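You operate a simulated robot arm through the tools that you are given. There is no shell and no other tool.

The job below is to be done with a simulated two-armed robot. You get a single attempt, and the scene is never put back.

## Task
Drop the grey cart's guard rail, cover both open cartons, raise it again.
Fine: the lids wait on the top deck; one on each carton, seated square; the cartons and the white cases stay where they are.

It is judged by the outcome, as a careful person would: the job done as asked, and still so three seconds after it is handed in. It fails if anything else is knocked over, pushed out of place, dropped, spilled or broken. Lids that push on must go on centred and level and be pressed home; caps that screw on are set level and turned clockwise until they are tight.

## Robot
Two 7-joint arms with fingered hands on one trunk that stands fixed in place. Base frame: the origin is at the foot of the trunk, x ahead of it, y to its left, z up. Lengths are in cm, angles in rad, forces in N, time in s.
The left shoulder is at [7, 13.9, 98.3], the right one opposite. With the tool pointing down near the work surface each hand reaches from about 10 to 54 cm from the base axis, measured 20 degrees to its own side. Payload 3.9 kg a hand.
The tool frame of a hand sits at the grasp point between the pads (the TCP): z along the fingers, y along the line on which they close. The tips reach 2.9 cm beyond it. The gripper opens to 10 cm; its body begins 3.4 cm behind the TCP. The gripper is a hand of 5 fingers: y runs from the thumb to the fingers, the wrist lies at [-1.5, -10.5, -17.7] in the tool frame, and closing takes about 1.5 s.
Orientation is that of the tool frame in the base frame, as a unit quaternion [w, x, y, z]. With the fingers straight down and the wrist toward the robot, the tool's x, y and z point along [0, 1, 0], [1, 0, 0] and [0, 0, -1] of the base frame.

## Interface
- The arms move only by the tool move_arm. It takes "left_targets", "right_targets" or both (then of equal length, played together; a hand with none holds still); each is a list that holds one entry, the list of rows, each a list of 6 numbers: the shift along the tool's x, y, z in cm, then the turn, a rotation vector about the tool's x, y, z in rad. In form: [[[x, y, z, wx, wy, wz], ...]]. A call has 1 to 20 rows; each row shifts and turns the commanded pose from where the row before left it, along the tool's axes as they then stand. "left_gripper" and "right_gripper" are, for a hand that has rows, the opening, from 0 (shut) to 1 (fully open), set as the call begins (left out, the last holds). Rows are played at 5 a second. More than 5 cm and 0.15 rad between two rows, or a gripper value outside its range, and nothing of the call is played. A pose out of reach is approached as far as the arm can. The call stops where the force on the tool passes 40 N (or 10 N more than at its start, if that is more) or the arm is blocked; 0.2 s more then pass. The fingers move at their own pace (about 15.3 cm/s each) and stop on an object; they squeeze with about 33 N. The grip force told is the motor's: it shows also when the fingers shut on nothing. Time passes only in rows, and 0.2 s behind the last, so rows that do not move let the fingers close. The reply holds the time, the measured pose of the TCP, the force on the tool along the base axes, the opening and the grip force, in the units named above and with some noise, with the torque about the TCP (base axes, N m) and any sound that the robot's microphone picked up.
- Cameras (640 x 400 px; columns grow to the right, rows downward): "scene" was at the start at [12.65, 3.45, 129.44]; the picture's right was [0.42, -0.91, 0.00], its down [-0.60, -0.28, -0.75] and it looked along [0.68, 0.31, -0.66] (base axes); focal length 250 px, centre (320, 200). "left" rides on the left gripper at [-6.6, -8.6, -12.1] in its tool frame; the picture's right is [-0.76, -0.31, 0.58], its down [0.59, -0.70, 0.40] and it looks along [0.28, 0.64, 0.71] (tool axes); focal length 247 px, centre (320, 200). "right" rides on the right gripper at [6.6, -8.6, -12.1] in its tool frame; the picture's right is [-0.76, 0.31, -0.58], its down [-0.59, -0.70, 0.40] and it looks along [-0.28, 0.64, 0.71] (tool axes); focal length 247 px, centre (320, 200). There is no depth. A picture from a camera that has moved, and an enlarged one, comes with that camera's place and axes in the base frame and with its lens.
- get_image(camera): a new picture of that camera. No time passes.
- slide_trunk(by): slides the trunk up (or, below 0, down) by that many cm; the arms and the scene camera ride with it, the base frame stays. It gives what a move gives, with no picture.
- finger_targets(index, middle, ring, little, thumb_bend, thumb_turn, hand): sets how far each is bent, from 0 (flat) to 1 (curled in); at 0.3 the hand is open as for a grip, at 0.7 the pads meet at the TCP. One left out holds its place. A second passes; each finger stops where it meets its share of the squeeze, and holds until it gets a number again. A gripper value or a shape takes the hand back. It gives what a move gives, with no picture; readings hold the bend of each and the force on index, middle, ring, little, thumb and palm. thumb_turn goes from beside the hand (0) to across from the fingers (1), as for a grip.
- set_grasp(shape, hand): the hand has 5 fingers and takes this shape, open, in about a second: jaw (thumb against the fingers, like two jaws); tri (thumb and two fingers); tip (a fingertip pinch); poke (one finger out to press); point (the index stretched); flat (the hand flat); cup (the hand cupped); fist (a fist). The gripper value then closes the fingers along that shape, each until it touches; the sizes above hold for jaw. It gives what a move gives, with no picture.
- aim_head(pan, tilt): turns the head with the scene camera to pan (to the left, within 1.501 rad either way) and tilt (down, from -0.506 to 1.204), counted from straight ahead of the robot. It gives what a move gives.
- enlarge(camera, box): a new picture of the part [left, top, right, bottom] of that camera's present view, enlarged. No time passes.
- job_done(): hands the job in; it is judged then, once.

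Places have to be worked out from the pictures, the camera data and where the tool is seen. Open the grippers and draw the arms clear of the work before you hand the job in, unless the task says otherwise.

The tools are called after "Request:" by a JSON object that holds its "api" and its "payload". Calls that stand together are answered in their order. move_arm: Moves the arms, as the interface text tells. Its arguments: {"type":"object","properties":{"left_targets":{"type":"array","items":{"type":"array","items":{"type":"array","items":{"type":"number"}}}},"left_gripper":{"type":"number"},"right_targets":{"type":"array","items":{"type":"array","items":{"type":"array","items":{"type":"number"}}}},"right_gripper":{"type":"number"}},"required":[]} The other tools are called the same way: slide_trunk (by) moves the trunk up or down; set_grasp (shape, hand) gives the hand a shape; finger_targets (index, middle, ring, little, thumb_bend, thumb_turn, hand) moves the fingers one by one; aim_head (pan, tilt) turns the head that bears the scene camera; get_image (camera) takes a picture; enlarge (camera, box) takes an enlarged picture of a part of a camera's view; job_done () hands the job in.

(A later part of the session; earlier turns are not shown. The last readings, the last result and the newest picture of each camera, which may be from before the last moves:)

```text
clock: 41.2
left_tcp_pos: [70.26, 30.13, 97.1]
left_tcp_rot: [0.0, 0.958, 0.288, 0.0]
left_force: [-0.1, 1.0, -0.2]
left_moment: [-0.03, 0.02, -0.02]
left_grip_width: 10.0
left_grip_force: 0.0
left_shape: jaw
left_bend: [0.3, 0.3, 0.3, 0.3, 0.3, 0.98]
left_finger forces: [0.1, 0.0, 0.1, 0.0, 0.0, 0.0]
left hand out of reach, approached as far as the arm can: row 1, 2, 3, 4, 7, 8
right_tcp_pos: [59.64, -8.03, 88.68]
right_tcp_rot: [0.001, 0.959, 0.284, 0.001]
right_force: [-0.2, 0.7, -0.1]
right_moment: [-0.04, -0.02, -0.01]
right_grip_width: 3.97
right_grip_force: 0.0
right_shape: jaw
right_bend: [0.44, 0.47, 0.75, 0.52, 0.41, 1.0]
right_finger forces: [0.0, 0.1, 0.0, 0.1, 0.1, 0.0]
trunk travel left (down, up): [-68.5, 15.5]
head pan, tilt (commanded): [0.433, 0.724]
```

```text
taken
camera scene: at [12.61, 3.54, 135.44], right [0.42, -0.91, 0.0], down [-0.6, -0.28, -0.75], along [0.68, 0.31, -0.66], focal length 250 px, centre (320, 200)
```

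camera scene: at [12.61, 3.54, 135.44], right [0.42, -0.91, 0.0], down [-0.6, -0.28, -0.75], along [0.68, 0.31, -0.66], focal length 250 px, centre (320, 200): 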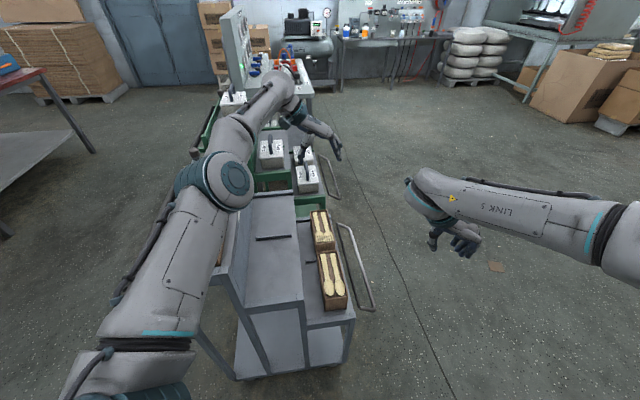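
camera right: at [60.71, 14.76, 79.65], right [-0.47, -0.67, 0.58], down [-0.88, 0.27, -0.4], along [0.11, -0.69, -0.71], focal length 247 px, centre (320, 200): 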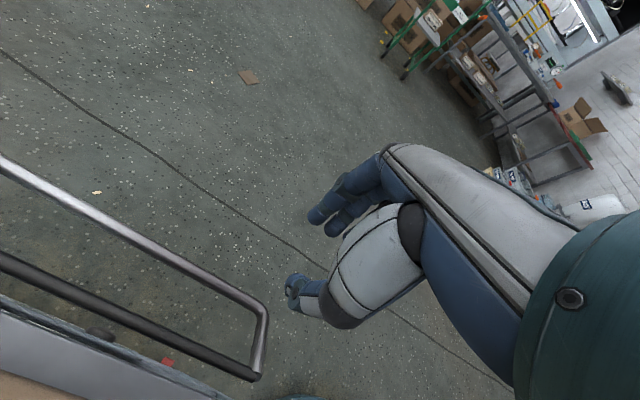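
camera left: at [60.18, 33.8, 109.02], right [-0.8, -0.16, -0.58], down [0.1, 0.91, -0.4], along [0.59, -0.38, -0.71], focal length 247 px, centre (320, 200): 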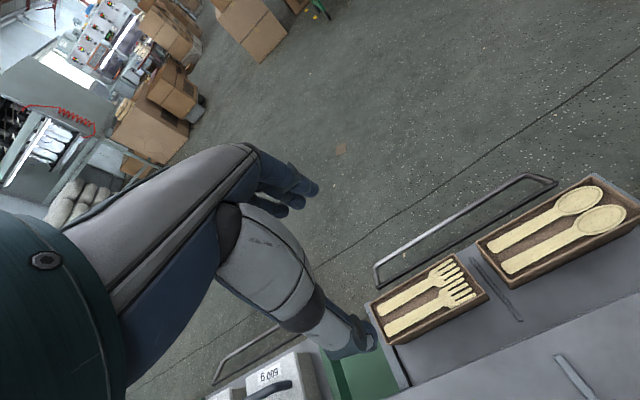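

The rehearsal works: only slight limits at the far end. I'll return over the far lid, this time 3.5 cm nearer than its middle, and check alignment.

Request:
{"api": "move_arm", "payload": {"left_targets": [[[-0.0875, -3.904, 0, 0, 0, 0], [-0.0875, -3.904, 0, 0, 0, 0], [-0.0875, -3.904, 0, 0, 0, 0], [-0.0875, -3.904, 0, 0, 0, 0], [-0.0875, -3.904, 0, 0, 0, 0], [-0.0875, -3.904, 0, 0, 0, 0], [-0.0875, -3.904, 0, 0, 0, 0], [-0.0875, -3.904, 0, 0, 0, 0], [0, 0, 0, 0, 0, 0], [0, 0, 0, 0, 0, 0]]]}}

Request:
{"api": "get_image", "payload": {"camera": "left"}}

Request:
{"api": "enlarge", "payload": {"camera": "left", "box": [220, 120, 480, 380]}}

Request:
{"api": "enlarge", "payload": {"camera": "scene", "box": [160, 60, 300, 200]}}

```text
clock: 43.4
left_tcp_pos: [52.56, 55.76, 97.0]
left_tcp_rot: [0.0, 0.958, 0.288, 0.0]
left_force: [0.8, 0.4, 0.0]
left_moment: [0.02, 0.01, -0.01]
left_grip_width: 10.01
left_grip_force: 0.0
left_shape: jaw
left_bend: [0.3, 0.3, 0.3, 0.3, 0.3, 0.98]
left_finger forces: [0.0, 0.0, 0.0, 0.0, 0.0, 0.0]
right_tcp_pos: [59.8, -8.07, 88.61]
right_tcp_rot: [0.002, 0.959, 0.284, 0.001]
right_force: [0.7, 0.0, 0.7]
right_moment: [0.03, 0.0, 0.0]
right_grip_width: 3.97
right_grip_force: 0.1
right_shape: jaw
right_bend: [0.44, 0.47, 0.75, 0.52, 0.41, 1.0]
right_finger forces: [0.0, 0.0, 0.0, 0.0, 0.1, 0.1]
trunk travel left (down, up): [-68.5, 15.5]
head pan, tilt (commanded): [0.433, 0.724]
```

```text
taken
camera left: at [42.47, 59.48, 109.04], right [-0.8, -0.16, -0.58], down [0.1, 0.91, -0.4], along [0.59, -0.38, -0.71], focal length 247 px, centre (320, 200)
```

left: 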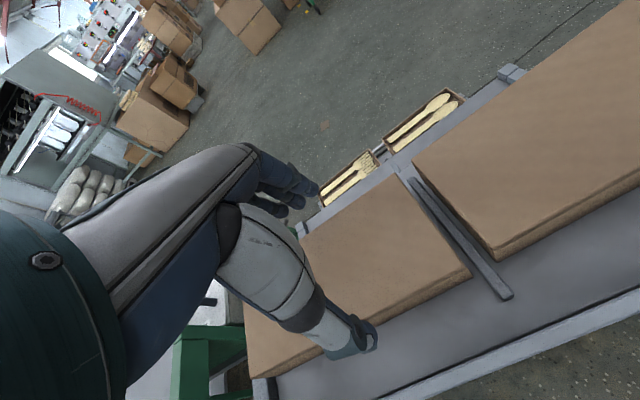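

```text
1.54 times, centred on (350, 250) of left
camera zoom: at [42.47, 59.48, 109.04], right [-0.8, -0.16, -0.58], down [0.1, 0.91, -0.4], along [0.59, -0.38, -0.71], focal length 380 px, centre (274, 123)
```

zoom: 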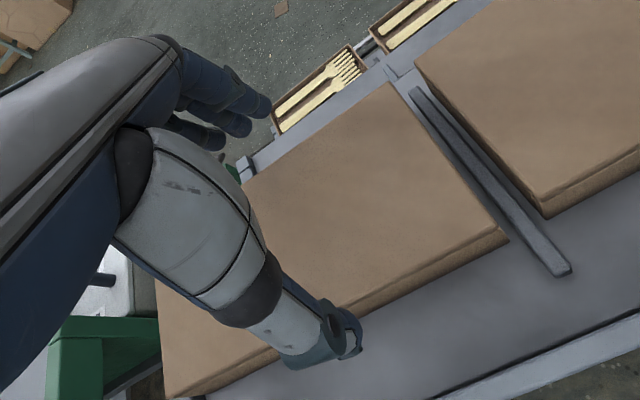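

```text
2.86 times, centred on (230, 130) of scene
camera zoom: at [12.63, 3.49, 135.44], right [0.42, -0.91, 0.0], down [-0.6, -0.28, -0.75], along [0.68, 0.31, -0.66], focal length 713 px, centre (577, 400)
```

zoom: 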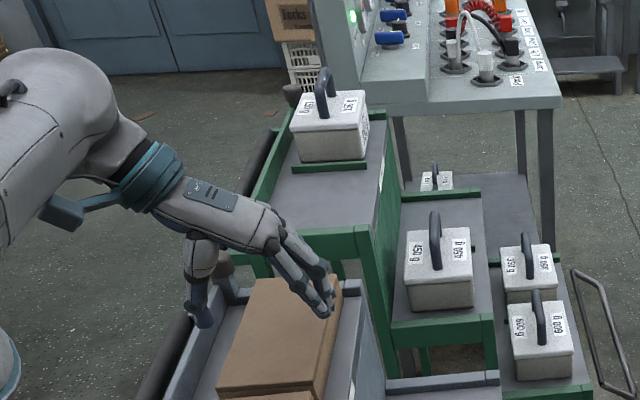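

The hand is over the lid at (52.6, 55.8, 97.0). I'll check the lid's edges relative to the hand at higher zoom before descending, since clearance is only about half a centimetre per side.

Request:
{"api": "enlarge", "payload": {"camera": "left", "box": [380, 160, 480, 290]}}

Request:
{"api": "enlarge", "payload": {"camera": "left", "box": [280, 160, 420, 260]}}

Request:
{"api": "enlarge", "payload": {"camera": "left", "box": [230, 300, 400, 400]}}

Request:
{"api": "enlarge", "payload": {"camera": "left", "box": [360, 230, 500, 360]}}

```text
3.08 times, centred on (430, 225) of left
camera zoom: at [42.47, 59.48, 109.04], right [-0.8, -0.16, -0.58], down [0.1, 0.91, -0.4], along [0.59, -0.38, -0.71], focal length 760 px, centre (-18, 123)
```

zoom: 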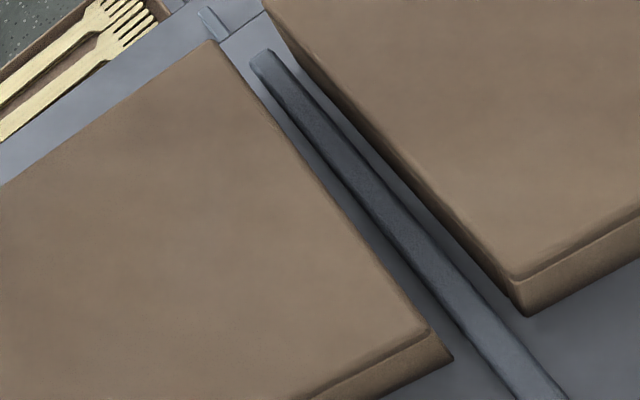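

```text
4.00 times, centred on (350, 210) of left
camera zoom: at [42.47, 59.48, 109.04], right [-0.8, -0.16, -0.58], down [0.1, 0.91, -0.4], along [0.59, -0.38, -0.71], focal length 988 px, centre (200, 160)
```

zoom: 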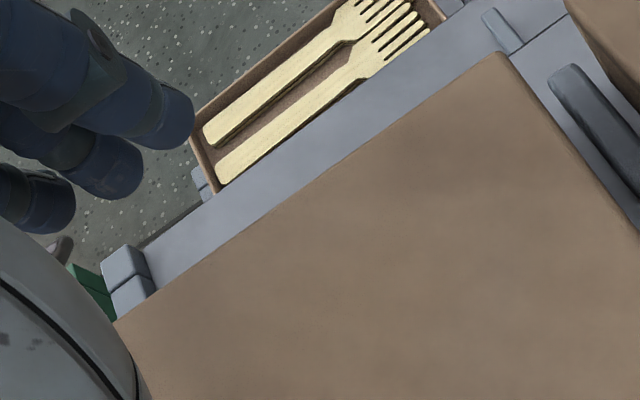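

```text
3.76 times, centred on (315, 350) of left
camera zoom: at [42.47, 59.48, 109.04], right [-0.8, -0.16, -0.58], down [0.1, 0.91, -0.4], along [0.59, -0.38, -0.71], focal length 930 px, centre (339, -365)
```

zoom: 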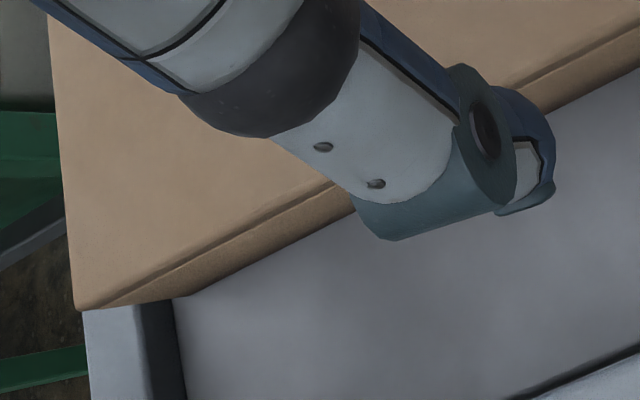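

```text
3.08 times, centred on (430, 295) of left
camera zoom: at [42.47, 59.48, 109.04], right [-0.8, -0.16, -0.58], down [0.1, 0.91, -0.4], along [0.59, -0.38, -0.71], focal length 760 px, centre (-18, -92)
```

zoom: 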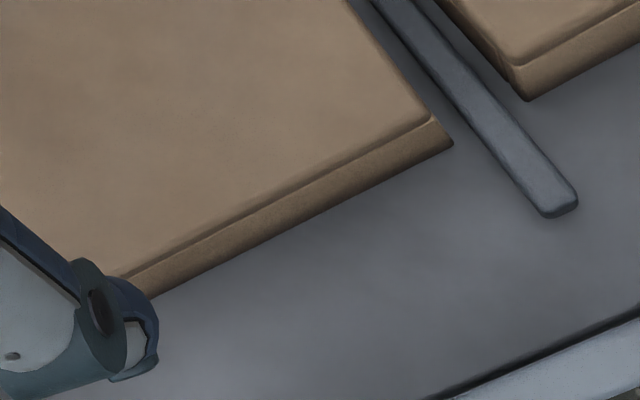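

The lid is yawed about 1.5° from the hand and its centre lies 0.3 cm toward the fingers. I'll correct both and descend to just above the deck, leaving the tips about 1–2 cm up.

Request:
{"api": "move_arm", "payload": {"left_targets": [[[0, 0.3, 0, 0, 0, 0.028], [0, 0, 1.5, 0, 0, 0], [0, 0, 1.5, 0, 0, 0], [0, 0, 1.2, 0, 0, 0], [0, 0, 0.8, 0, 0, 0], [0, 0, 0, 0, 0, 0]]]}}

Request:
{"api": "get_image", "payload": {"camera": "left"}}

Request:
{"api": "enlarge", "payload": {"camera": "left", "box": [200, 140, 480, 400]}}

Request:
{"api": "enlarge", "payload": {"camera": "scene", "box": [170, 110, 270, 210]}}

```text
clock: 44.8
left_tcp_pos: [52.62, 55.59, 92.02]
left_tcp_rot: [0.0, 0.962, 0.274, 0.0]
left_force: [-1.1, -0.5, -0.2]
left_moment: [-0.01, -0.03, -0.01]
left_grip_width: 9.97
left_grip_force: 0.0
left_shape: jaw
left_bend: [0.3, 0.3, 0.3, 0.3, 0.3, 0.98]
left_finger forces: [0.0, 0.1, 0.1, 0.0, 0.1, 0.1]
right_tcp_pos: [59.88, -8.16, 88.64]
right_tcp_rot: [0.001, 0.959, 0.284, 0.001]
right_force: [-0.9, -0.5, 0.0]
right_moment: [-0.01, 0.0, -0.02]
right_grip_width: 3.98
right_grip_force: 0.0
right_shape: jaw
right_bend: [0.44, 0.47, 0.75, 0.52, 0.41, 1.0]
right_finger forces: [0.0, 0.0, 0.0, 0.1, 0.1, 0.0]
trunk travel left (down, up): [-68.5, 15.5]
head pan, tilt (commanded): [0.433, 0.724]
```

```text
taken
camera left: at [42.68, 59.45, 103.99], right [-0.8, -0.14, -0.58], down [0.13, 0.91, -0.4], along [0.58, -0.39, -0.71], focal length 247 px, centre (320, 200)
```

left: 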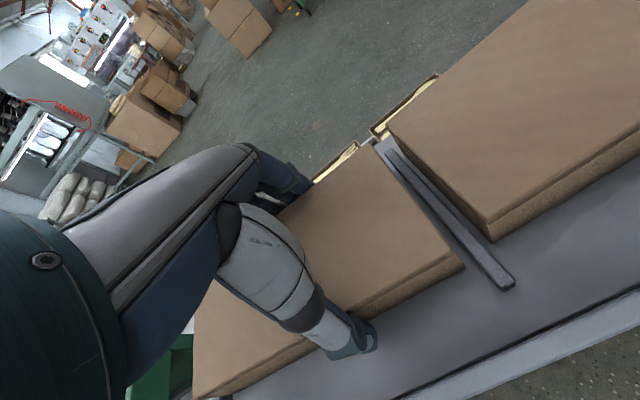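

```text
1.54 times, centred on (340, 270) of left
camera zoom: at [42.68, 59.45, 103.99], right [-0.8, -0.14, -0.58], down [0.13, 0.91, -0.4], along [0.58, -0.39, -0.71], focal length 380 px, centre (289, 92)
```

zoom: 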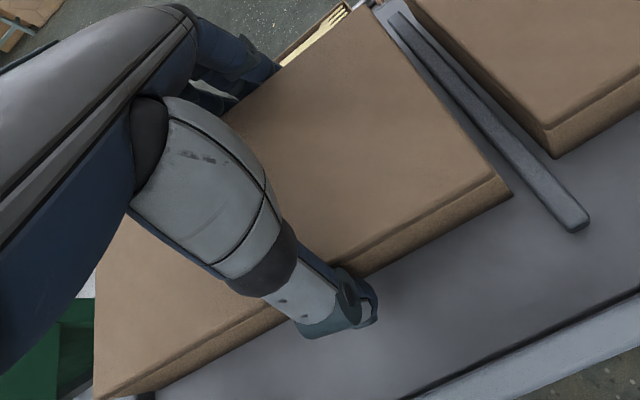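

```text
4.00 times, centred on (220, 160) of scene
camera zoom: at [12.65, 3.44, 135.44], right [0.42, -0.91, 0.0], down [-0.6, -0.28, -0.75], along [0.68, 0.31, -0.66], focal length 998 px, centre (720, 360)
```

zoom: 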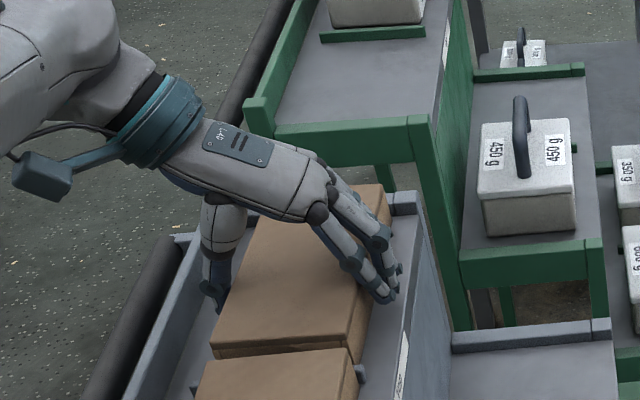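

Fingers and thumb are now on either side of the lid with no contact force. I'll lower another 1 cm and watch for deck contact.

Request:
{"api": "move_arm", "payload": {"left_targets": [[[0, 0, 0.5, 0, 0, 0], [0, 0, 0.5, 0, 0, 0], [0, 0, 0, 0, 0, 0]]]}}

Request:
{"api": "enlarge", "payload": {"camera": "left", "box": [270, 250, 480, 400]}}

Request:
{"api": "enlarge", "payload": {"camera": "scene", "box": [205, 140, 245, 185]}}

```text
clock: 45.6
left_tcp_pos: [52.71, 55.48, 91.14]
left_tcp_rot: [-0.001, 0.962, 0.274, 0.001]
left_force: [-0.1, 1.4, 7.0]
left_moment: [0.07, 0.08, -0.02]
left_grip_width: 10.02
left_grip_force: 0.1
left_shape: jaw
left_bend: [0.29, 0.3, 0.3, 0.3, 0.29, 0.98]
left_finger forces: [2.4, 0.1, 0.0, 0.1, 4.2, 0.1]
right_tcp_pos: [59.81, -8.13, 88.62]
right_tcp_rot: [0.001, 0.959, 0.284, 0.002]
right_force: [1.1, 0.0, -0.1]
right_moment: [0.02, 0.01, 0.0]
right_grip_width: 3.96
right_grip_force: 0.1
right_shape: jaw
right_bend: [0.44, 0.47, 0.75, 0.52, 0.41, 1.0]
right_finger forces: [0.1, 0.1, 0.0, 0.1, 0.1, 0.0]
trunk travel left (down, up): [-68.5, 15.5]
head pan, tilt (commanded): [0.433, 0.724]
```

```text
2.67 times, centred on (375, 325) of left
camera zoom: at [42.6, 59.38, 103.12], right [-0.8, -0.14, -0.58], down [0.13, 0.91, -0.4], along [0.58, -0.39, -0.71], focal length 659 px, centre (173, -133)
```

zoom: 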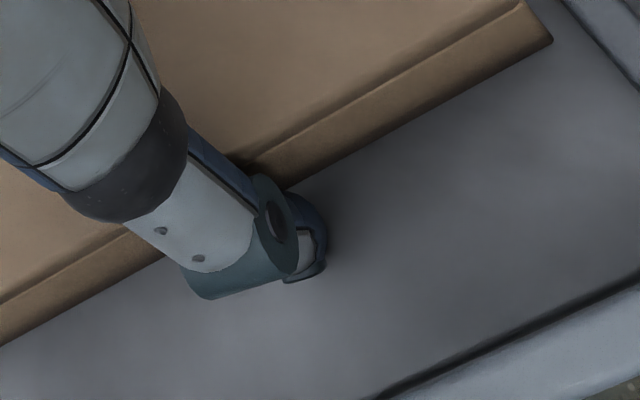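

```text
8.89 times, centred on (225, 162) of scene
camera zoom: at [12.58, 3.38, 135.46], right [0.42, -0.91, 0.0], down [-0.6, -0.28, -0.75], along [0.68, 0.31, -0.66], focal length 2218 px, centre (1164, 533)
```

zoom: 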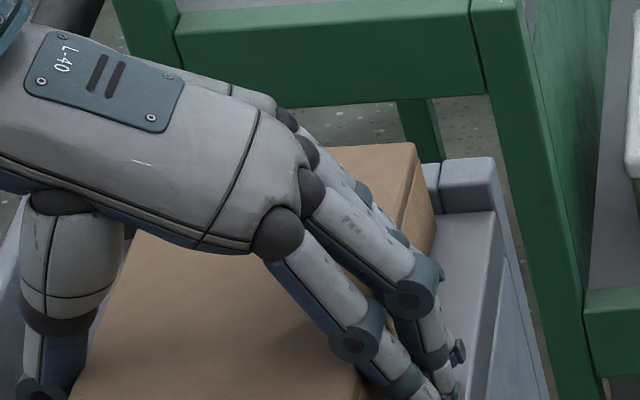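

The tips touched the deck (7 N) at TCP z=91.1, so the deck is at about 88.2 and the lid's top near 91.2. I'll back off 0.4 cm and close on the lid.

Request:
{"api": "move_arm", "payload": {"left_targets": [[[0, 0, -0.4, 0, 0, 0], [0, 0, 0, 0, 0, 0]]]}}

Request:
{"api": "move_arm", "payload": {"left_targets": [[[0, 0, 0, 0, 0, 0], [0, 0, 0, 0, 0, 0], [0, 0, 0, 0, 0, 0], [0, 0, 0, 0, 0, 0], [0, 0, 0, 0, 0, 0], [0, 0, 0, 0, 0, 0], [0, 0, 0, 0, 0, 0], [0, 0, 0, 0, 0, 0]]], "left_gripper": 0.75}}

Request:
{"api": "get_image", "payload": {"camera": "left"}}

Request:
{"api": "enlarge", "payload": {"camera": "scene", "box": [180, 130, 260, 220]}}

```text
clock: 46.2
left_tcp_pos: [52.66, 55.47, 91.36]
left_tcp_rot: [-0.001, 0.962, 0.273, 0.0]
left_force: [0.0, -0.2, 0.1]
left_moment: [-0.01, 0.01, 0.02]
left_grip_width: 9.98
left_grip_force: 0.0
left_shape: jaw
left_bend: [0.29, 0.3, 0.3, 0.3, 0.29, 0.98]
left_finger forces: [1.3, 0.0, 0.0, 0.0, 1.4, 0.0]
right_tcp_pos: [59.94, -8.08, 88.63]
right_tcp_rot: [0.0, 0.959, 0.284, 0.001]
right_force: [0.5, -0.3, 0.3]
right_moment: [-0.01, 0.02, -0.01]
right_grip_width: 3.98
right_grip_force: 0.0
right_shape: jaw
right_bend: [0.44, 0.47, 0.75, 0.52, 0.41, 1.0]
right_finger forces: [0.0, 0.0, 0.0, 0.0, 0.0, 0.0]
trunk travel left (down, up): [-68.5, 15.5]
head pan, tilt (commanded): [0.433, 0.724]
```

```text
clock: 48.0
left_tcp_pos: [52.68, 55.45, 91.31]
left_tcp_rot: [0.0, 0.962, 0.274, 0.0]
left_force: [0.4, 0.4, 0.2]
left_moment: [0.02, 0.02, -0.01]
left_grip_width: 8.88
left_grip_force: 32.9
left_shape: jaw
left_bend: [0.31, 0.34, 0.25, 0.36, 0.3, 0.97]
left_finger forces: [23.0, 8.6, 4.2, 2.1, 36.7, 0.0]
right_tcp_pos: [59.92, -8.0, 88.57]
right_tcp_rot: [0.0, 0.959, 0.285, 0.001]
right_force: [0.1, -0.3, 0.3]
right_moment: [-0.01, 0.02, -0.02]
right_grip_width: 3.97
right_grip_force: 0.1
right_shape: jaw
right_bend: [0.44, 0.47, 0.75, 0.52, 0.41, 1.0]
right_finger forces: [0.0, 0.1, 0.0, 0.0, 0.0, 0.0]
trunk travel left (down, up): [-68.5, 15.5]
head pan, tilt (commanded): [0.433, 0.724]
```

```text
taken
camera left: at [42.65, 59.43, 103.42], right [-0.8, -0.14, -0.58], down [0.13, 0.91, -0.4], along [0.58, -0.39, -0.71], focal length 247 px, centre (320, 200)
```

left: 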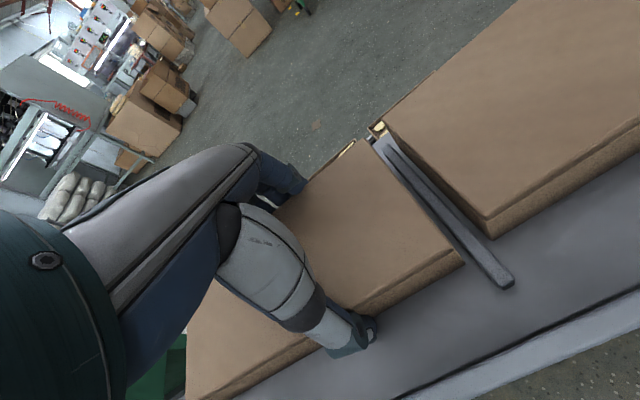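

```text
4.44 times, centred on (220, 175) of scene
camera zoom: at [12.65, 3.45, 135.44], right [0.42, -0.91, 0.0], down [-0.6, -0.28, -0.75], along [0.68, 0.31, -0.66], focal length 1109 px, centre (764, 311)
```

zoom: 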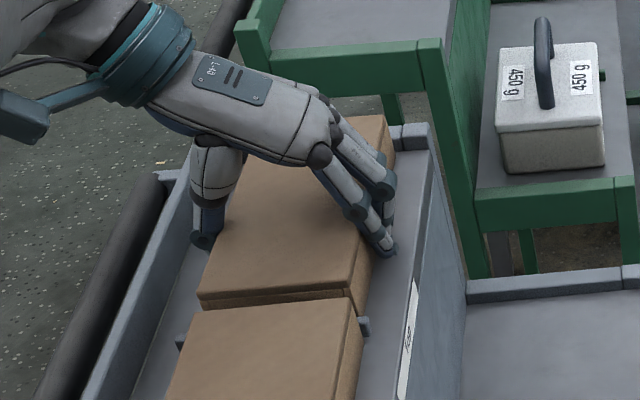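

The lid is gripped (8.88 cm, about 33 N). I'll lift 1 cm first to see that it comes up level.

Request:
{"api": "move_arm", "payload": {"left_targets": [[[0, 0, -0.5, 0, 0, 0], [0, 0, -0.5, 0, 0, 0], [0, 0, -0.5, 0, 0, 0], [0, 0, -0.5, 0, 0, 0], [0, 0, 0, 0, 0, 0], [0, 0, 0, 0, 0, 0]]]}}

Request:
{"api": "get_image", "payload": {"camera": "left"}}

Request:
{"api": "enlarge", "payload": {"camera": "scene", "box": [180, 130, 260, 220]}}

```text
clock: 49.4
left_tcp_pos: [52.64, 55.48, 93.58]
left_tcp_rot: [0.0, 0.962, 0.274, 0.001]
left_force: [-0.4, -0.7, -0.5]
left_moment: [0.01, 0.0, 0.01]
left_grip_width: 8.88
left_grip_force: 32.7
left_shape: jaw
left_bend: [0.31, 0.34, 0.26, 0.36, 0.3, 0.97]
left_finger forces: [23.1, 8.8, 4.2, 1.9, 36.8, 0.0]
right_tcp_pos: [59.83, -7.98, 88.59]
right_tcp_rot: [0.0, 0.959, 0.284, 0.0]
right_force: [-0.5, 0.0, 0.6]
right_moment: [0.0, 0.0, -0.02]
right_grip_width: 3.96
right_grip_force: 0.1
right_shape: jaw
right_bend: [0.44, 0.47, 0.75, 0.52, 0.41, 1.0]
right_finger forces: [0.1, 0.0, 0.0, 0.0, 0.0, 0.0]
trunk travel left (down, up): [-68.5, 15.5]
head pan, tilt (commanded): [0.433, 0.724]
```

```text
taken
camera left: at [42.65, 59.42, 105.48], right [-0.8, -0.14, -0.58], down [0.13, 0.91, -0.4], along [0.58, -0.39, -0.71], focal length 247 px, centre (320, 200)
```

left: 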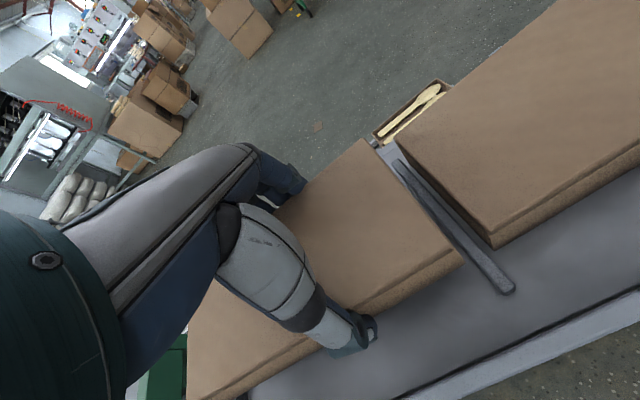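

```text
4.44 times, centred on (220, 175) of scene
camera zoom: at [12.65, 3.45, 135.44], right [0.42, -0.91, 0.0], down [-0.6, -0.28, -0.75], along [0.68, 0.31, -0.66], focal length 1109 px, centre (764, 311)
```

zoom: 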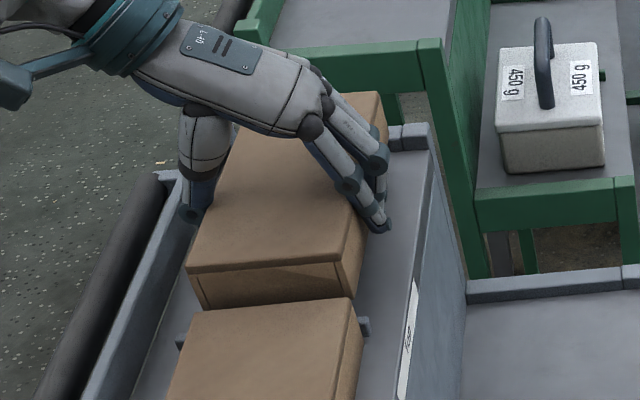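

The lid came up level and firm. I'll measure its near corners in the hand's own camera so I know where the lid sits in the grip, then lift further.

Request:
{"api": "enlarge", "payload": {"camera": "left", "box": [340, 120, 480, 280]}}

Request:
{"api": "move_arm", "payload": {"left_targets": [[[0, 0, -1, 0, 0, 0], [0, 0, -1, 0, 0, 0], [0, 0, -1, 0, 0, 0], [0, 0, -1, 0, 0, 0], [0, 0, 0, 0, 0, 0]]]}}

Request:
{"api": "enlarge", "payload": {"camera": "left", "box": [180, 120, 480, 400]}}

```text
2.50 times, centred on (410, 200) of left
camera zoom: at [42.65, 59.42, 105.48], right [-0.8, -0.14, -0.58], down [0.13, 0.91, -0.4], along [0.58, -0.39, -0.71], focal length 617 px, centre (95, 200)
```

zoom: 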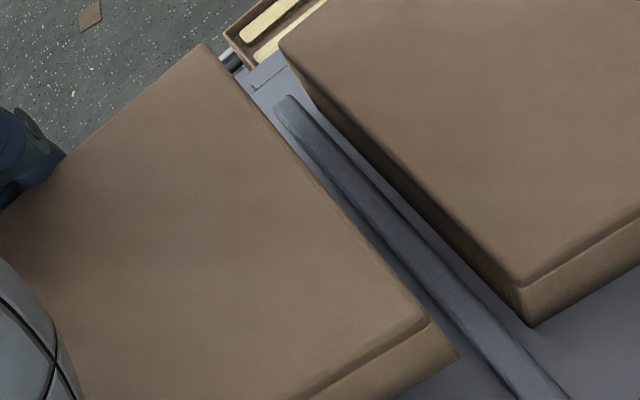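

```text
clock: 50.6
left_tcp_pos: [52.62, 55.61, 97.46]
left_tcp_rot: [0.0, 0.961, 0.275, 0.0]
left_force: [0.2, 0.2, 0.1]
left_moment: [0.01, -0.02, 0.01]
left_grip_width: 8.88
left_grip_force: 32.9
left_shape: jaw
left_bend: [0.31, 0.34, 0.26, 0.36, 0.3, 0.97]
left_finger forces: [23.1, 8.7, 4.1, 2.1, 36.9, 0.0]
right_tcp_pos: [59.77, -8.13, 88.6]
right_tcp_rot: [0.001, 0.959, 0.284, 0.002]
right_force: [-0.3, 0.0, 0.1]
right_moment: [0.0, 0.0, 0.0]
right_grip_width: 3.96
right_grip_force: 0.1
right_shape: jaw
right_bend: [0.44, 0.47, 0.75, 0.52, 0.41, 1.0]
right_finger forces: [0.1, 0.0, 0.1, 0.1, 0.0, 0.1]
trunk travel left (down, up): [-68.5, 15.5]
head pan, tilt (commanded): [0.433, 0.724]
```

```text
1.43 times, centred on (330, 260) of left
camera zoom: at [42.67, 59.48, 109.47], right [-0.8, -0.14, -0.58], down [0.13, 0.91, -0.4], along [0.58, -0.39, -0.71], focal length 353 px, centre (306, 114)
```

zoom: 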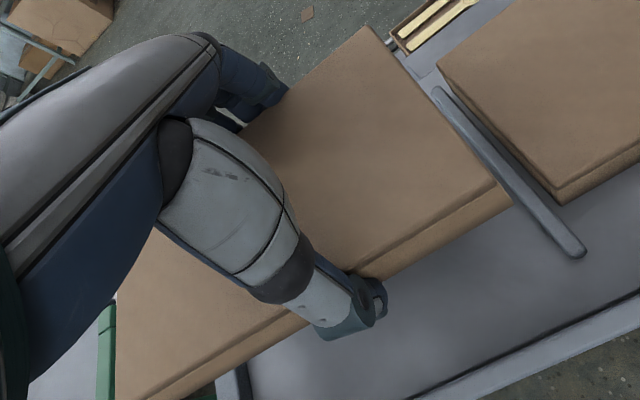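

In the grip, the lid's middle sits about 3.1 cm ahead and 0.3 cm to the thumb side of the grasp point, square to the hand. I'll carry it sideways over the middle deck first.

Request:
{"api": "move_arm", "payload": {"left_targets": [[[0.04, 2.5, 0, 0, 0, 0], [0.04, 2.5, 0, 0, 0, 0], [0.04, 2.5, 0, 0, 0, 0], [0.04, 2.5, 0, 0, 0, 0], [0.04, 2.5, 0, 0, 0, 0], [0.04, 2.5, 0, 0, 0, 0], [0.04, 2.5, 0, 0, 0, 0], [0.04, 2.5, 0, 0, 0, 0], [0, 0, 0, 0, 0, 0]]]}}

Request:
{"api": "get_image", "payload": {"camera": "scene"}}

Request:
{"api": "get_image", "payload": {"camera": "left"}}

```text
clock: 52.6
left_tcp_pos: [63.45, 38.7, 97.37]
left_tcp_rot: [0.0, 0.961, 0.275, 0.0]
left_force: [-0.2, 0.2, 0.1]
left_moment: [0.0, -0.01, 0.01]
left_grip_width: 8.87
left_grip_force: 33.3
left_shape: jaw
left_bend: [0.31, 0.34, 0.26, 0.37, 0.3, 0.97]
left_finger forces: [23.0, 8.7, 4.2, 2.0, 36.8, 0.0]
right_tcp_pos: [59.81, -8.04, 88.6]
right_tcp_rot: [0.0, 0.959, 0.284, 0.0]
right_force: [0.6, -0.7, 0.0]
right_moment: [0.01, 0.01, -0.01]
right_grip_width: 3.96
right_grip_force: 0.0
right_shape: jaw
right_bend: [0.44, 0.47, 0.75, 0.52, 0.41, 1.0]
right_finger forces: [0.1, 0.0, 0.1, 0.1, 0.1, 0.0]
trunk travel left (down, up): [-68.5, 15.5]
head pan, tilt (commanded): [0.433, 0.724]
```

```text
taken
camera scene: at [12.62, 3.51, 135.44], right [0.42, -0.91, 0.0], down [-0.6, -0.28, -0.75], along [0.68, 0.31, -0.66], focal length 250 px, centre (320, 200)
```

scene: 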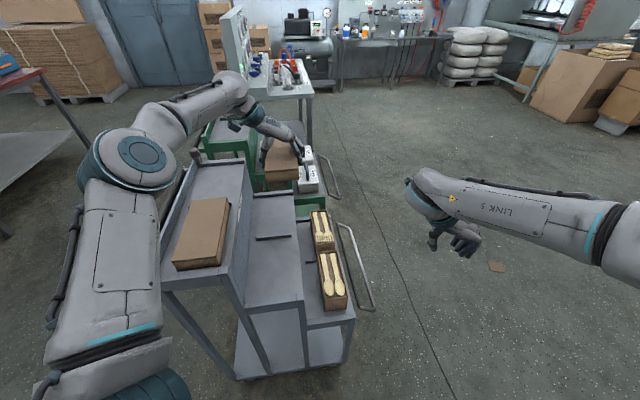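

```text
taken
camera left: at [53.53, 42.65, 109.47], right [-0.8, -0.14, -0.58], down [0.13, 0.91, -0.4], along [0.58, -0.4, -0.71], focal length 247 px, centre (320, 200)
```

left: 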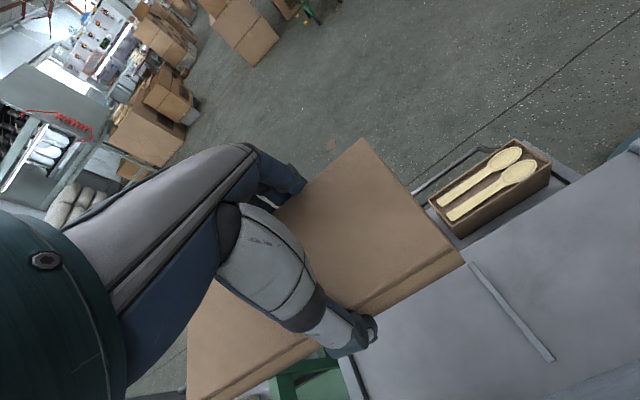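

The lid is secure over the middle deck. I'll continue sideways most of the way before lowering the trunk.

Request:
{"api": "move_arm", "payload": {"left_targets": [[[0, 2.2, 0, 0, 0, 0], [0, 2.2, 0, 0, 0, 0], [0, 2.2, 0, 0, 0, 0], [0, 2.2, 0, 0, 0, 0], [0, 0, 0, 0, 0, 0]]]}}

Request:
{"api": "slide_trunk", "payload": {"by": -6}}

Request:
{"api": "get_image", "payload": {"camera": "scene"}}

Request:
{"api": "get_image", "payload": {"camera": "left"}}

```text
clock: 53.8
left_tcp_pos: [68.16, 31.19, 97.51]
left_tcp_rot: [0.0, 0.961, 0.275, 0.0]
left_force: [0.6, 0.6, 0.3]
left_moment: [-0.01, 0.02, 0.02]
left_grip_width: 8.91
left_grip_force: 33.2
left_shape: jaw
left_bend: [0.31, 0.34, 0.26, 0.37, 0.3, 0.97]
left_finger forces: [23.1, 8.7, 4.1, 2.0, 36.9, 0.0]
right_tcp_pos: [59.81, -8.16, 88.74]
right_tcp_rot: [0.0, 0.959, 0.283, 0.001]
right_force: [-0.4, -0.5, -0.3]
right_moment: [-0.03, 0.01, 0.0]
right_grip_width: 3.97
right_grip_force: 0.1
right_shape: jaw
right_bend: [0.44, 0.47, 0.75, 0.52, 0.41, 1.0]
right_finger forces: [0.1, 0.1, 0.0, 0.1, 0.1, 0.0]
trunk travel left (down, up): [-68.5, 15.5]
head pan, tilt (commanded): [0.433, 0.724]
```

```text
clock: 54.8
left_tcp_pos: [68.09, 31.18, 91.43]
left_tcp_rot: [-0.001, 0.962, 0.275, 0.001]
left_force: [-1.0, 0.9, -0.2]
left_moment: [-0.01, -0.01, -0.02]
left_grip_width: 8.88
left_grip_force: 32.6
left_shape: jaw
left_bend: [0.31, 0.34, 0.26, 0.37, 0.3, 0.97]
left_finger forces: [23.2, 8.7, 4.1, 2.1, 36.9, 0.1]
right_tcp_pos: [59.81, -8.09, 82.61]
right_tcp_rot: [0.0, 0.959, 0.284, 0.002]
right_force: [-0.4, -1.0, 0.3]
right_moment: [-0.01, 0.02, -0.01]
right_grip_width: 3.97
right_grip_force: 0.0
right_shape: jaw
right_bend: [0.44, 0.47, 0.75, 0.52, 0.41, 1.0]
right_finger forces: [0.1, 0.0, 0.1, 0.1, 0.0, 0.0]
trunk travel left (down, up): [-62.5, 21.5]
head pan, tilt (commanded): [0.433, 0.724]
```

```text
taken
camera scene: at [12.62, 3.45, 129.44], right [0.42, -0.91, 0.0], down [-0.6, -0.28, -0.75], along [0.68, 0.31, -0.66], focal length 250 px, centre (320, 200)
```

scene: 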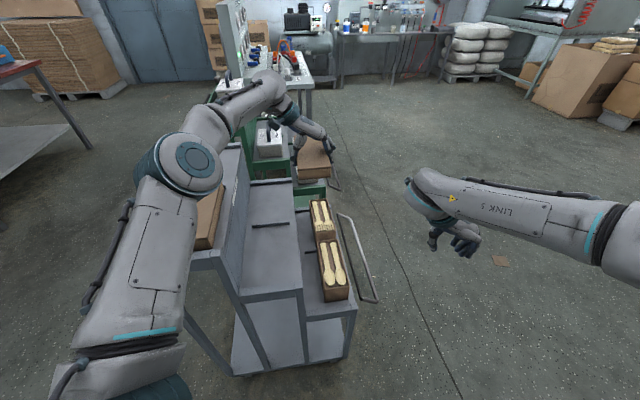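

```text
taken
camera left: at [58.09, 35.11, 103.48], right [-0.8, -0.14, -0.58], down [0.13, 0.91, -0.4], along [0.58, -0.39, -0.71], focal length 247 px, centre (320, 200)
```

left: 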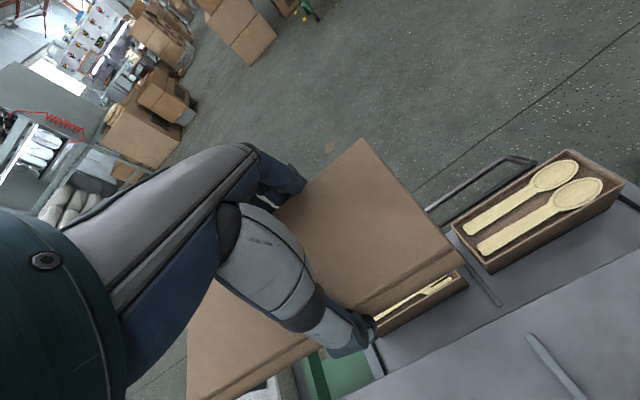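

I'll finish the sideways move over the far carton and lower the trunk 12 cm, leaving the lid about 12 cm above the carton.

Request:
{"api": "move_arm", "payload": {"left_targets": [[[0.11, 1.6, 0, 0, 0, 0], [0.11, 1.6, 0, 0, 0, 0], [0, 0, 0, 0, 0, 0]]]}}

Request:
{"api": "slide_trunk", "payload": {"by": -12}}

Request:
{"api": "get_image", "payload": {"camera": "scene"}}

Request:
{"api": "get_image", "payload": {"camera": "left"}}

```text
clock: 55.6
left_tcp_pos: [69.99, 28.74, 91.57]
left_tcp_rot: [0.0, 0.962, 0.274, 0.0]
left_force: [0.2, 0.0, 0.2]
left_moment: [0.01, 0.01, 0.05]
left_grip_width: 8.91
left_grip_force: 33.5
left_shape: jaw
left_bend: [0.31, 0.34, 0.26, 0.37, 0.3, 0.97]
left_finger forces: [23.1, 8.8, 4.1, 2.0, 37.0, 0.0]
right_tcp_pos: [59.78, -8.13, 82.6]
right_tcp_rot: [0.001, 0.959, 0.284, 0.001]
right_force: [0.1, -0.9, 1.1]
right_moment: [0.0, 0.03, -0.01]
right_grip_width: 3.97
right_grip_force: 0.1
right_shape: jaw
right_bend: [0.44, 0.47, 0.75, 0.52, 0.41, 1.0]
right_finger forces: [0.1, 0.0, 0.1, 0.0, 0.0, 0.1]
trunk travel left (down, up): [-62.5, 21.5]
head pan, tilt (commanded): [0.433, 0.724]
```

```text
clock: 57.1
left_tcp_pos: [70.0, 28.59, 79.51]
left_tcp_rot: [0.0, 0.962, 0.275, 0.001]
left_force: [0.7, 0.5, 0.1]
left_moment: [0.0, -0.01, 0.03]
left_grip_width: 8.91
left_grip_force: 32.6
left_shape: jaw
left_bend: [0.31, 0.34, 0.26, 0.37, 0.3, 0.97]
left_finger forces: [23.1, 8.6, 4.1, 2.0, 36.9, 0.0]
right_tcp_pos: [59.84, -8.12, 70.49]
right_tcp_rot: [0.001, 0.959, 0.284, 0.002]
right_force: [-0.7, -0.4, 0.1]
right_moment: [0.01, 0.0, 0.01]
right_grip_width: 3.98
right_grip_force: 0.0
right_shape: jaw
right_bend: [0.44, 0.47, 0.75, 0.52, 0.41, 1.0]
right_finger forces: [0.0, 0.1, 0.0, 0.0, 0.0, 0.0]
trunk travel left (down, up): [-50.5, 33.5]
head pan, tilt (commanded): [0.433, 0.724]
```

```text
taken
camera scene: at [12.63, 3.45, 117.44], right [0.42, -0.91, 0.0], down [-0.6, -0.28, -0.75], along [0.68, 0.31, -0.66], focal length 250 px, centre (320, 200)
```

scene: 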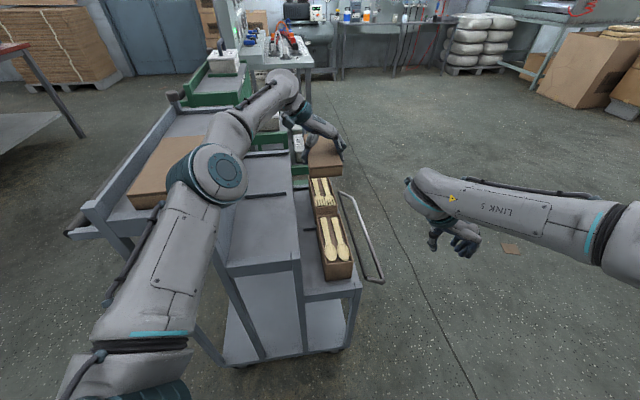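

```text
taken
camera left: at [59.98, 32.54, 91.52], right [-0.8, -0.14, -0.58], down [0.13, 0.91, -0.4], along [0.58, -0.39, -0.71], focal length 247 px, centre (320, 200)
```

left: 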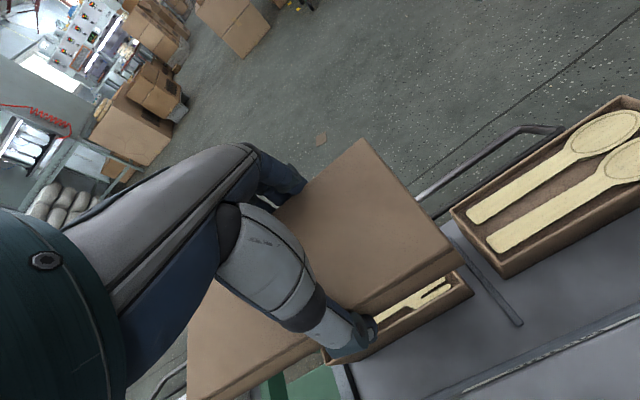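

The lid hovers above the far carton. I'll zoom in from both cameras to check lateral and lengthwise alignment.

Request:
{"api": "enlarge", "payload": {"camera": "left", "box": [300, 230, 500, 380]}}

Request:
{"api": "enlarge", "payload": {"camera": "scene", "box": [280, 110, 370, 220]}}

```text
2.67 times, centred on (400, 305) of left
camera zoom: at [59.98, 32.54, 91.52], right [-0.8, -0.14, -0.58], down [0.13, 0.91, -0.4], along [0.58, -0.39, -0.71], focal length 659 px, centre (107, -80)
```

zoom: 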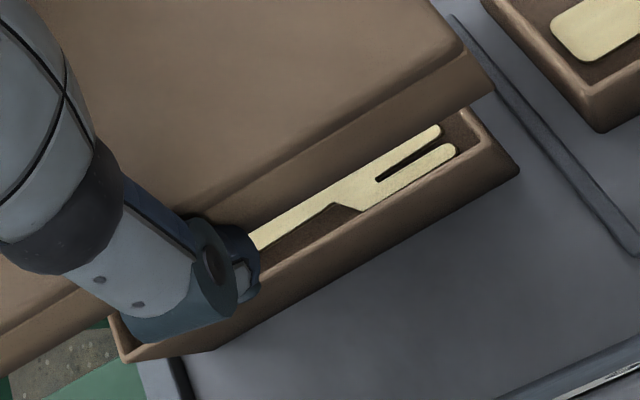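

```text
3.64 times, centred on (325, 165) of scene
camera zoom: at [12.63, 3.45, 117.44], right [0.42, -0.91, 0.0], down [-0.6, -0.28, -0.75], along [0.68, 0.31, -0.66], focal length 907 px, centre (302, 327)
```

zoom: 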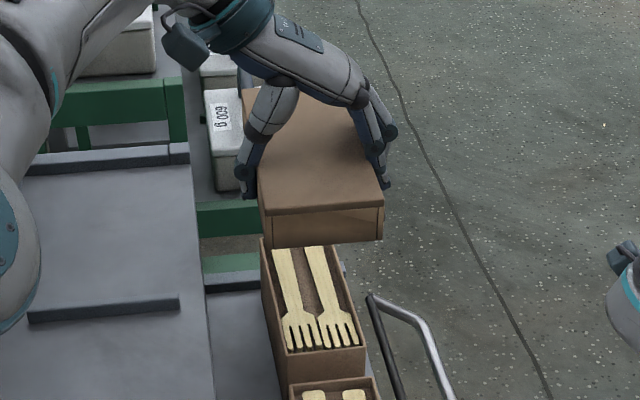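

Comparing lid and carton in both views, the lid needs about 0.5 cm more toward the fingers (right) and 0.15 cm forward. I'll apply that and lower to roughly 1.5 cm above the carton rim.

Request:
{"api": "move_arm", "payload": {"left_targets": [[[0.15, 0.5, 0, 0, 0, 0], [0, 0, 2, 0, 0, 0], [0, 0, 2, 0, 0, 0], [0, 0, 2, 0, 0, 0], [0, 0, 2, 0, 0, 0], [0, 0, 1.5, 0, 0, 0], [0, 0, 1, 0, 0, 0], [0, 0, 0, 0, 0, 0], [0, 0, 0, 0, 0, 0]]]}}

Request:
{"api": "enlarge", "payload": {"camera": "left", "box": [180, 200, 500, 400]}}

Request:
{"api": "enlarge", "payload": {"camera": "scene", "box": [280, 130, 370, 230]}}

```text
clock: 59.1
left_tcp_pos: [70.53, 26.88, 70.19]
left_tcp_rot: [-0.007, 0.962, 0.272, 0.008]
left_force: [0.0, 0.8, -0.5]
left_moment: [0.0, 0.02, 0.01]
left_grip_width: 8.89
left_grip_force: 33.1
left_shape: jaw
left_bend: [0.31, 0.34, 0.26, 0.37, 0.3, 0.97]
left_finger forces: [23.1, 8.7, 4.1, 2.0, 36.8, 0.1]
right_tcp_pos: [59.77, -9.18, 70.6]
right_tcp_rot: [-0.008, 0.959, 0.283, 0.005]
right_force: [0.5, 0.3, 0.6]
right_moment: [0.01, 0.02, -0.02]
right_grip_width: 3.95
right_grip_force: 0.0
right_shape: jaw
right_bend: [0.44, 0.47, 0.75, 0.52, 0.41, 1.0]
right_finger forces: [0.0, 0.0, 0.0, 0.0, 0.0, 0.0]
trunk travel left (down, up): [-50.5, 33.5]
head pan, tilt (commanded): [0.433, 0.724]
```

```text
2.00 times, centred on (340, 300) of left
camera zoom: at [60.4, 30.73, 82.14], right [-0.8, -0.12, -0.59], down [0.14, 0.91, -0.38], along [0.58, -0.38, -0.71], focal length 494 px, centre (280, 0)
```

zoom: 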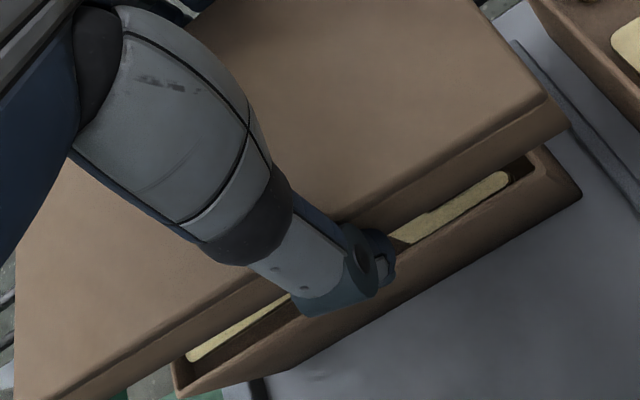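

```text
4.00 times, centred on (325, 180) of scene
camera zoom: at [12.46, 1.62, 117.55], right [0.42, -0.91, -0.01], down [-0.6, -0.26, -0.75], along [0.68, 0.33, -0.66], focal length 998 px, centre (300, 280)
```

zoom: 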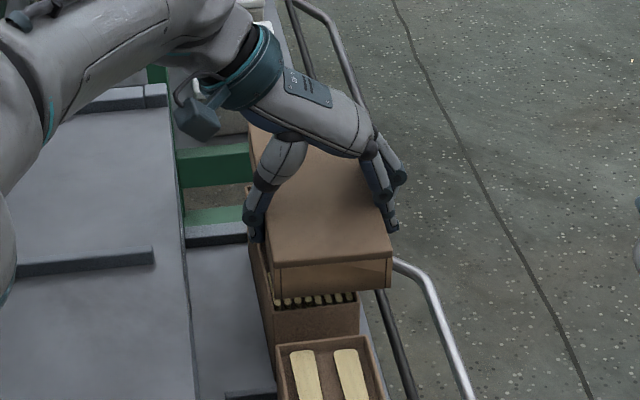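

The scene camera and right hand both shifted by over a centimetre, which suggests the left arm is pushing against something. I'll look at the whole scene before moving on.

Request:
{"api": "get_image", "payload": {"camera": "scene"}}

Request:
{"api": "get_image", "payload": {"camera": "right"}}

Request:
{"api": "get_image", "payload": {"camera": "left"}}

```text
taken
camera scene: at [12.46, 1.62, 117.55], right [0.42, -0.91, -0.01], down [-0.6, -0.26, -0.75], along [0.68, 0.33, -0.66], focal length 250 px, centre (320, 200)
```

scene: 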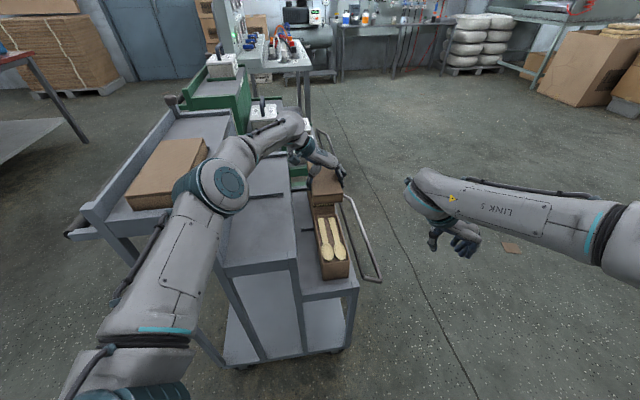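

```text
taken
camera right: at [60.5, 1.53, 82.9], right [-0.47, -0.68, 0.56], down [-0.88, 0.28, -0.4], along [0.11, -0.68, -0.72], focal length 247 px, centre (320, 200)
```

right: 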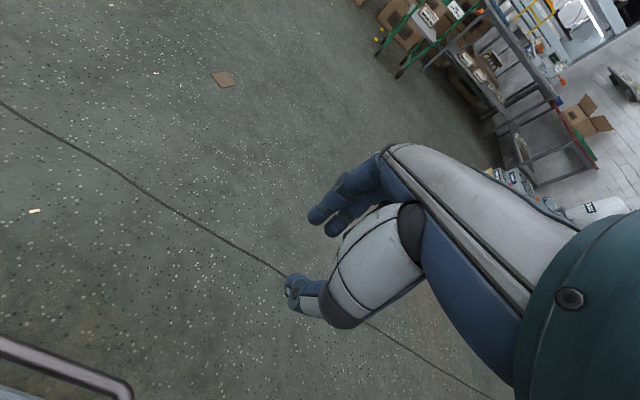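

```text
taken
camera left: at [60.4, 30.73, 82.14], right [-0.8, -0.12, -0.59], down [0.14, 0.91, -0.38], along [0.58, -0.38, -0.71], focal length 247 px, centre (320, 200)
```

left: 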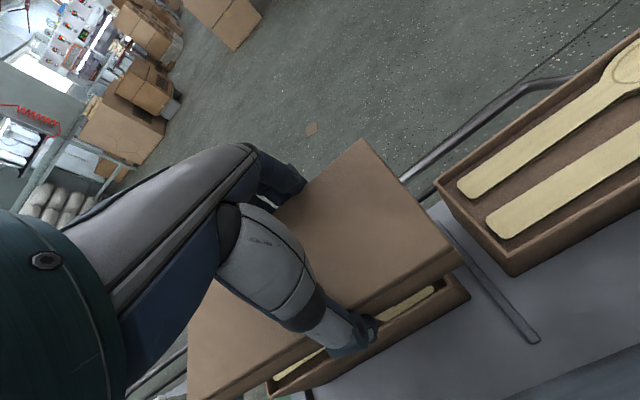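

The elbow looks to be bearing on the top deck's near corner. I'll back straight up to the previous height at once.

Request:
{"api": "move_arm", "payload": {"left_targets": [[[0, 0, -1.5, 0, 0, 0], [0, 0, -2, 0, 0, 0], [0, 0, -2, 0, 0, 0], [0, 0, -2, 0, 0, 0], [0, 0, -2, 0, 0, 0], [0, 0, 0, 0, 0, 0]]]}}

Request:
{"api": "get_image", "payload": {"camera": "scene"}}

Request:
{"api": "enlarge", "payload": {"camera": "scene", "box": [80, 100, 300, 320]}}

```text
clock: 60.5
left_tcp_pos: [70.31, 28.4, 78.4]
left_tcp_rot: [0.0, 0.961, 0.275, -0.001]
left_force: [-1.0, 0.8, 0.0]
left_moment: [-0.04, 0.03, -0.05]
left_grip_width: 8.86
left_grip_force: 32.7
left_shape: jaw
left_bend: [0.31, 0.34, 0.26, 0.37, 0.3, 0.97]
left_finger forces: [23.0, 8.7, 4.1, 1.9, 36.8, 0.0]
right_tcp_pos: [59.84, -8.13, 70.53]
right_tcp_rot: [0.0, 0.959, 0.284, 0.001]
right_force: [0.5, -0.1, 0.1]
right_moment: [0.01, -0.01, 0.0]
right_grip_width: 3.97
right_grip_force: 0.1
right_shape: jaw
right_bend: [0.44, 0.47, 0.75, 0.52, 0.41, 1.0]
right_finger forces: [0.0, 0.0, 0.1, 0.1, 0.0, 0.0]
trunk travel left (down, up): [-50.5, 33.5]
head pan, tilt (commanded): [0.433, 0.724]
```

```text
taken
camera scene: at [12.67, 3.51, 117.43], right [0.42, -0.91, 0.0], down [-0.6, -0.28, -0.75], along [0.68, 0.31, -0.66], focal length 250 px, centre (320, 200)
```

scene: 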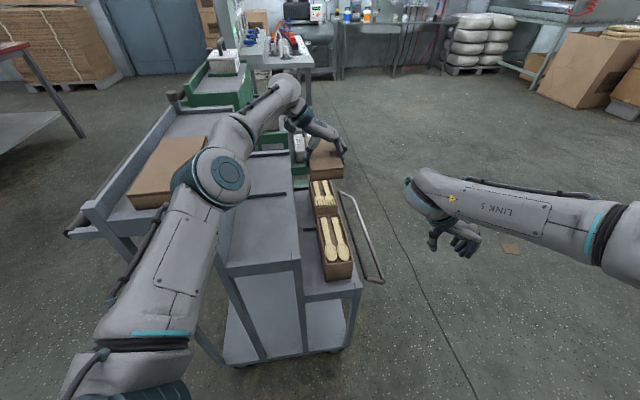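

```text
1.82 times, centred on (190, 210) of scene
camera zoom: at [12.67, 3.51, 117.43], right [0.42, -0.91, 0.0], down [-0.6, -0.28, -0.75], along [0.68, 0.31, -0.66], focal length 454 px, centre (556, 182)
```

zoom: 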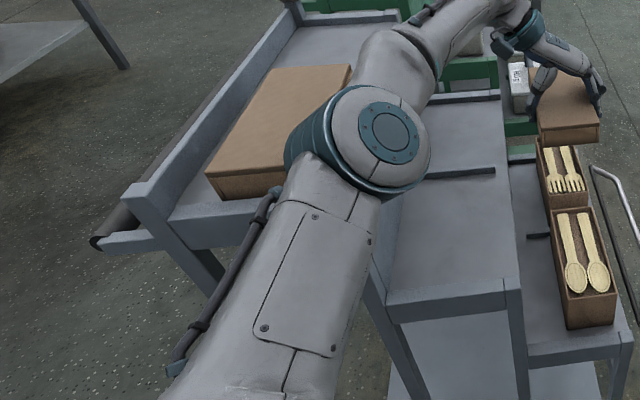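

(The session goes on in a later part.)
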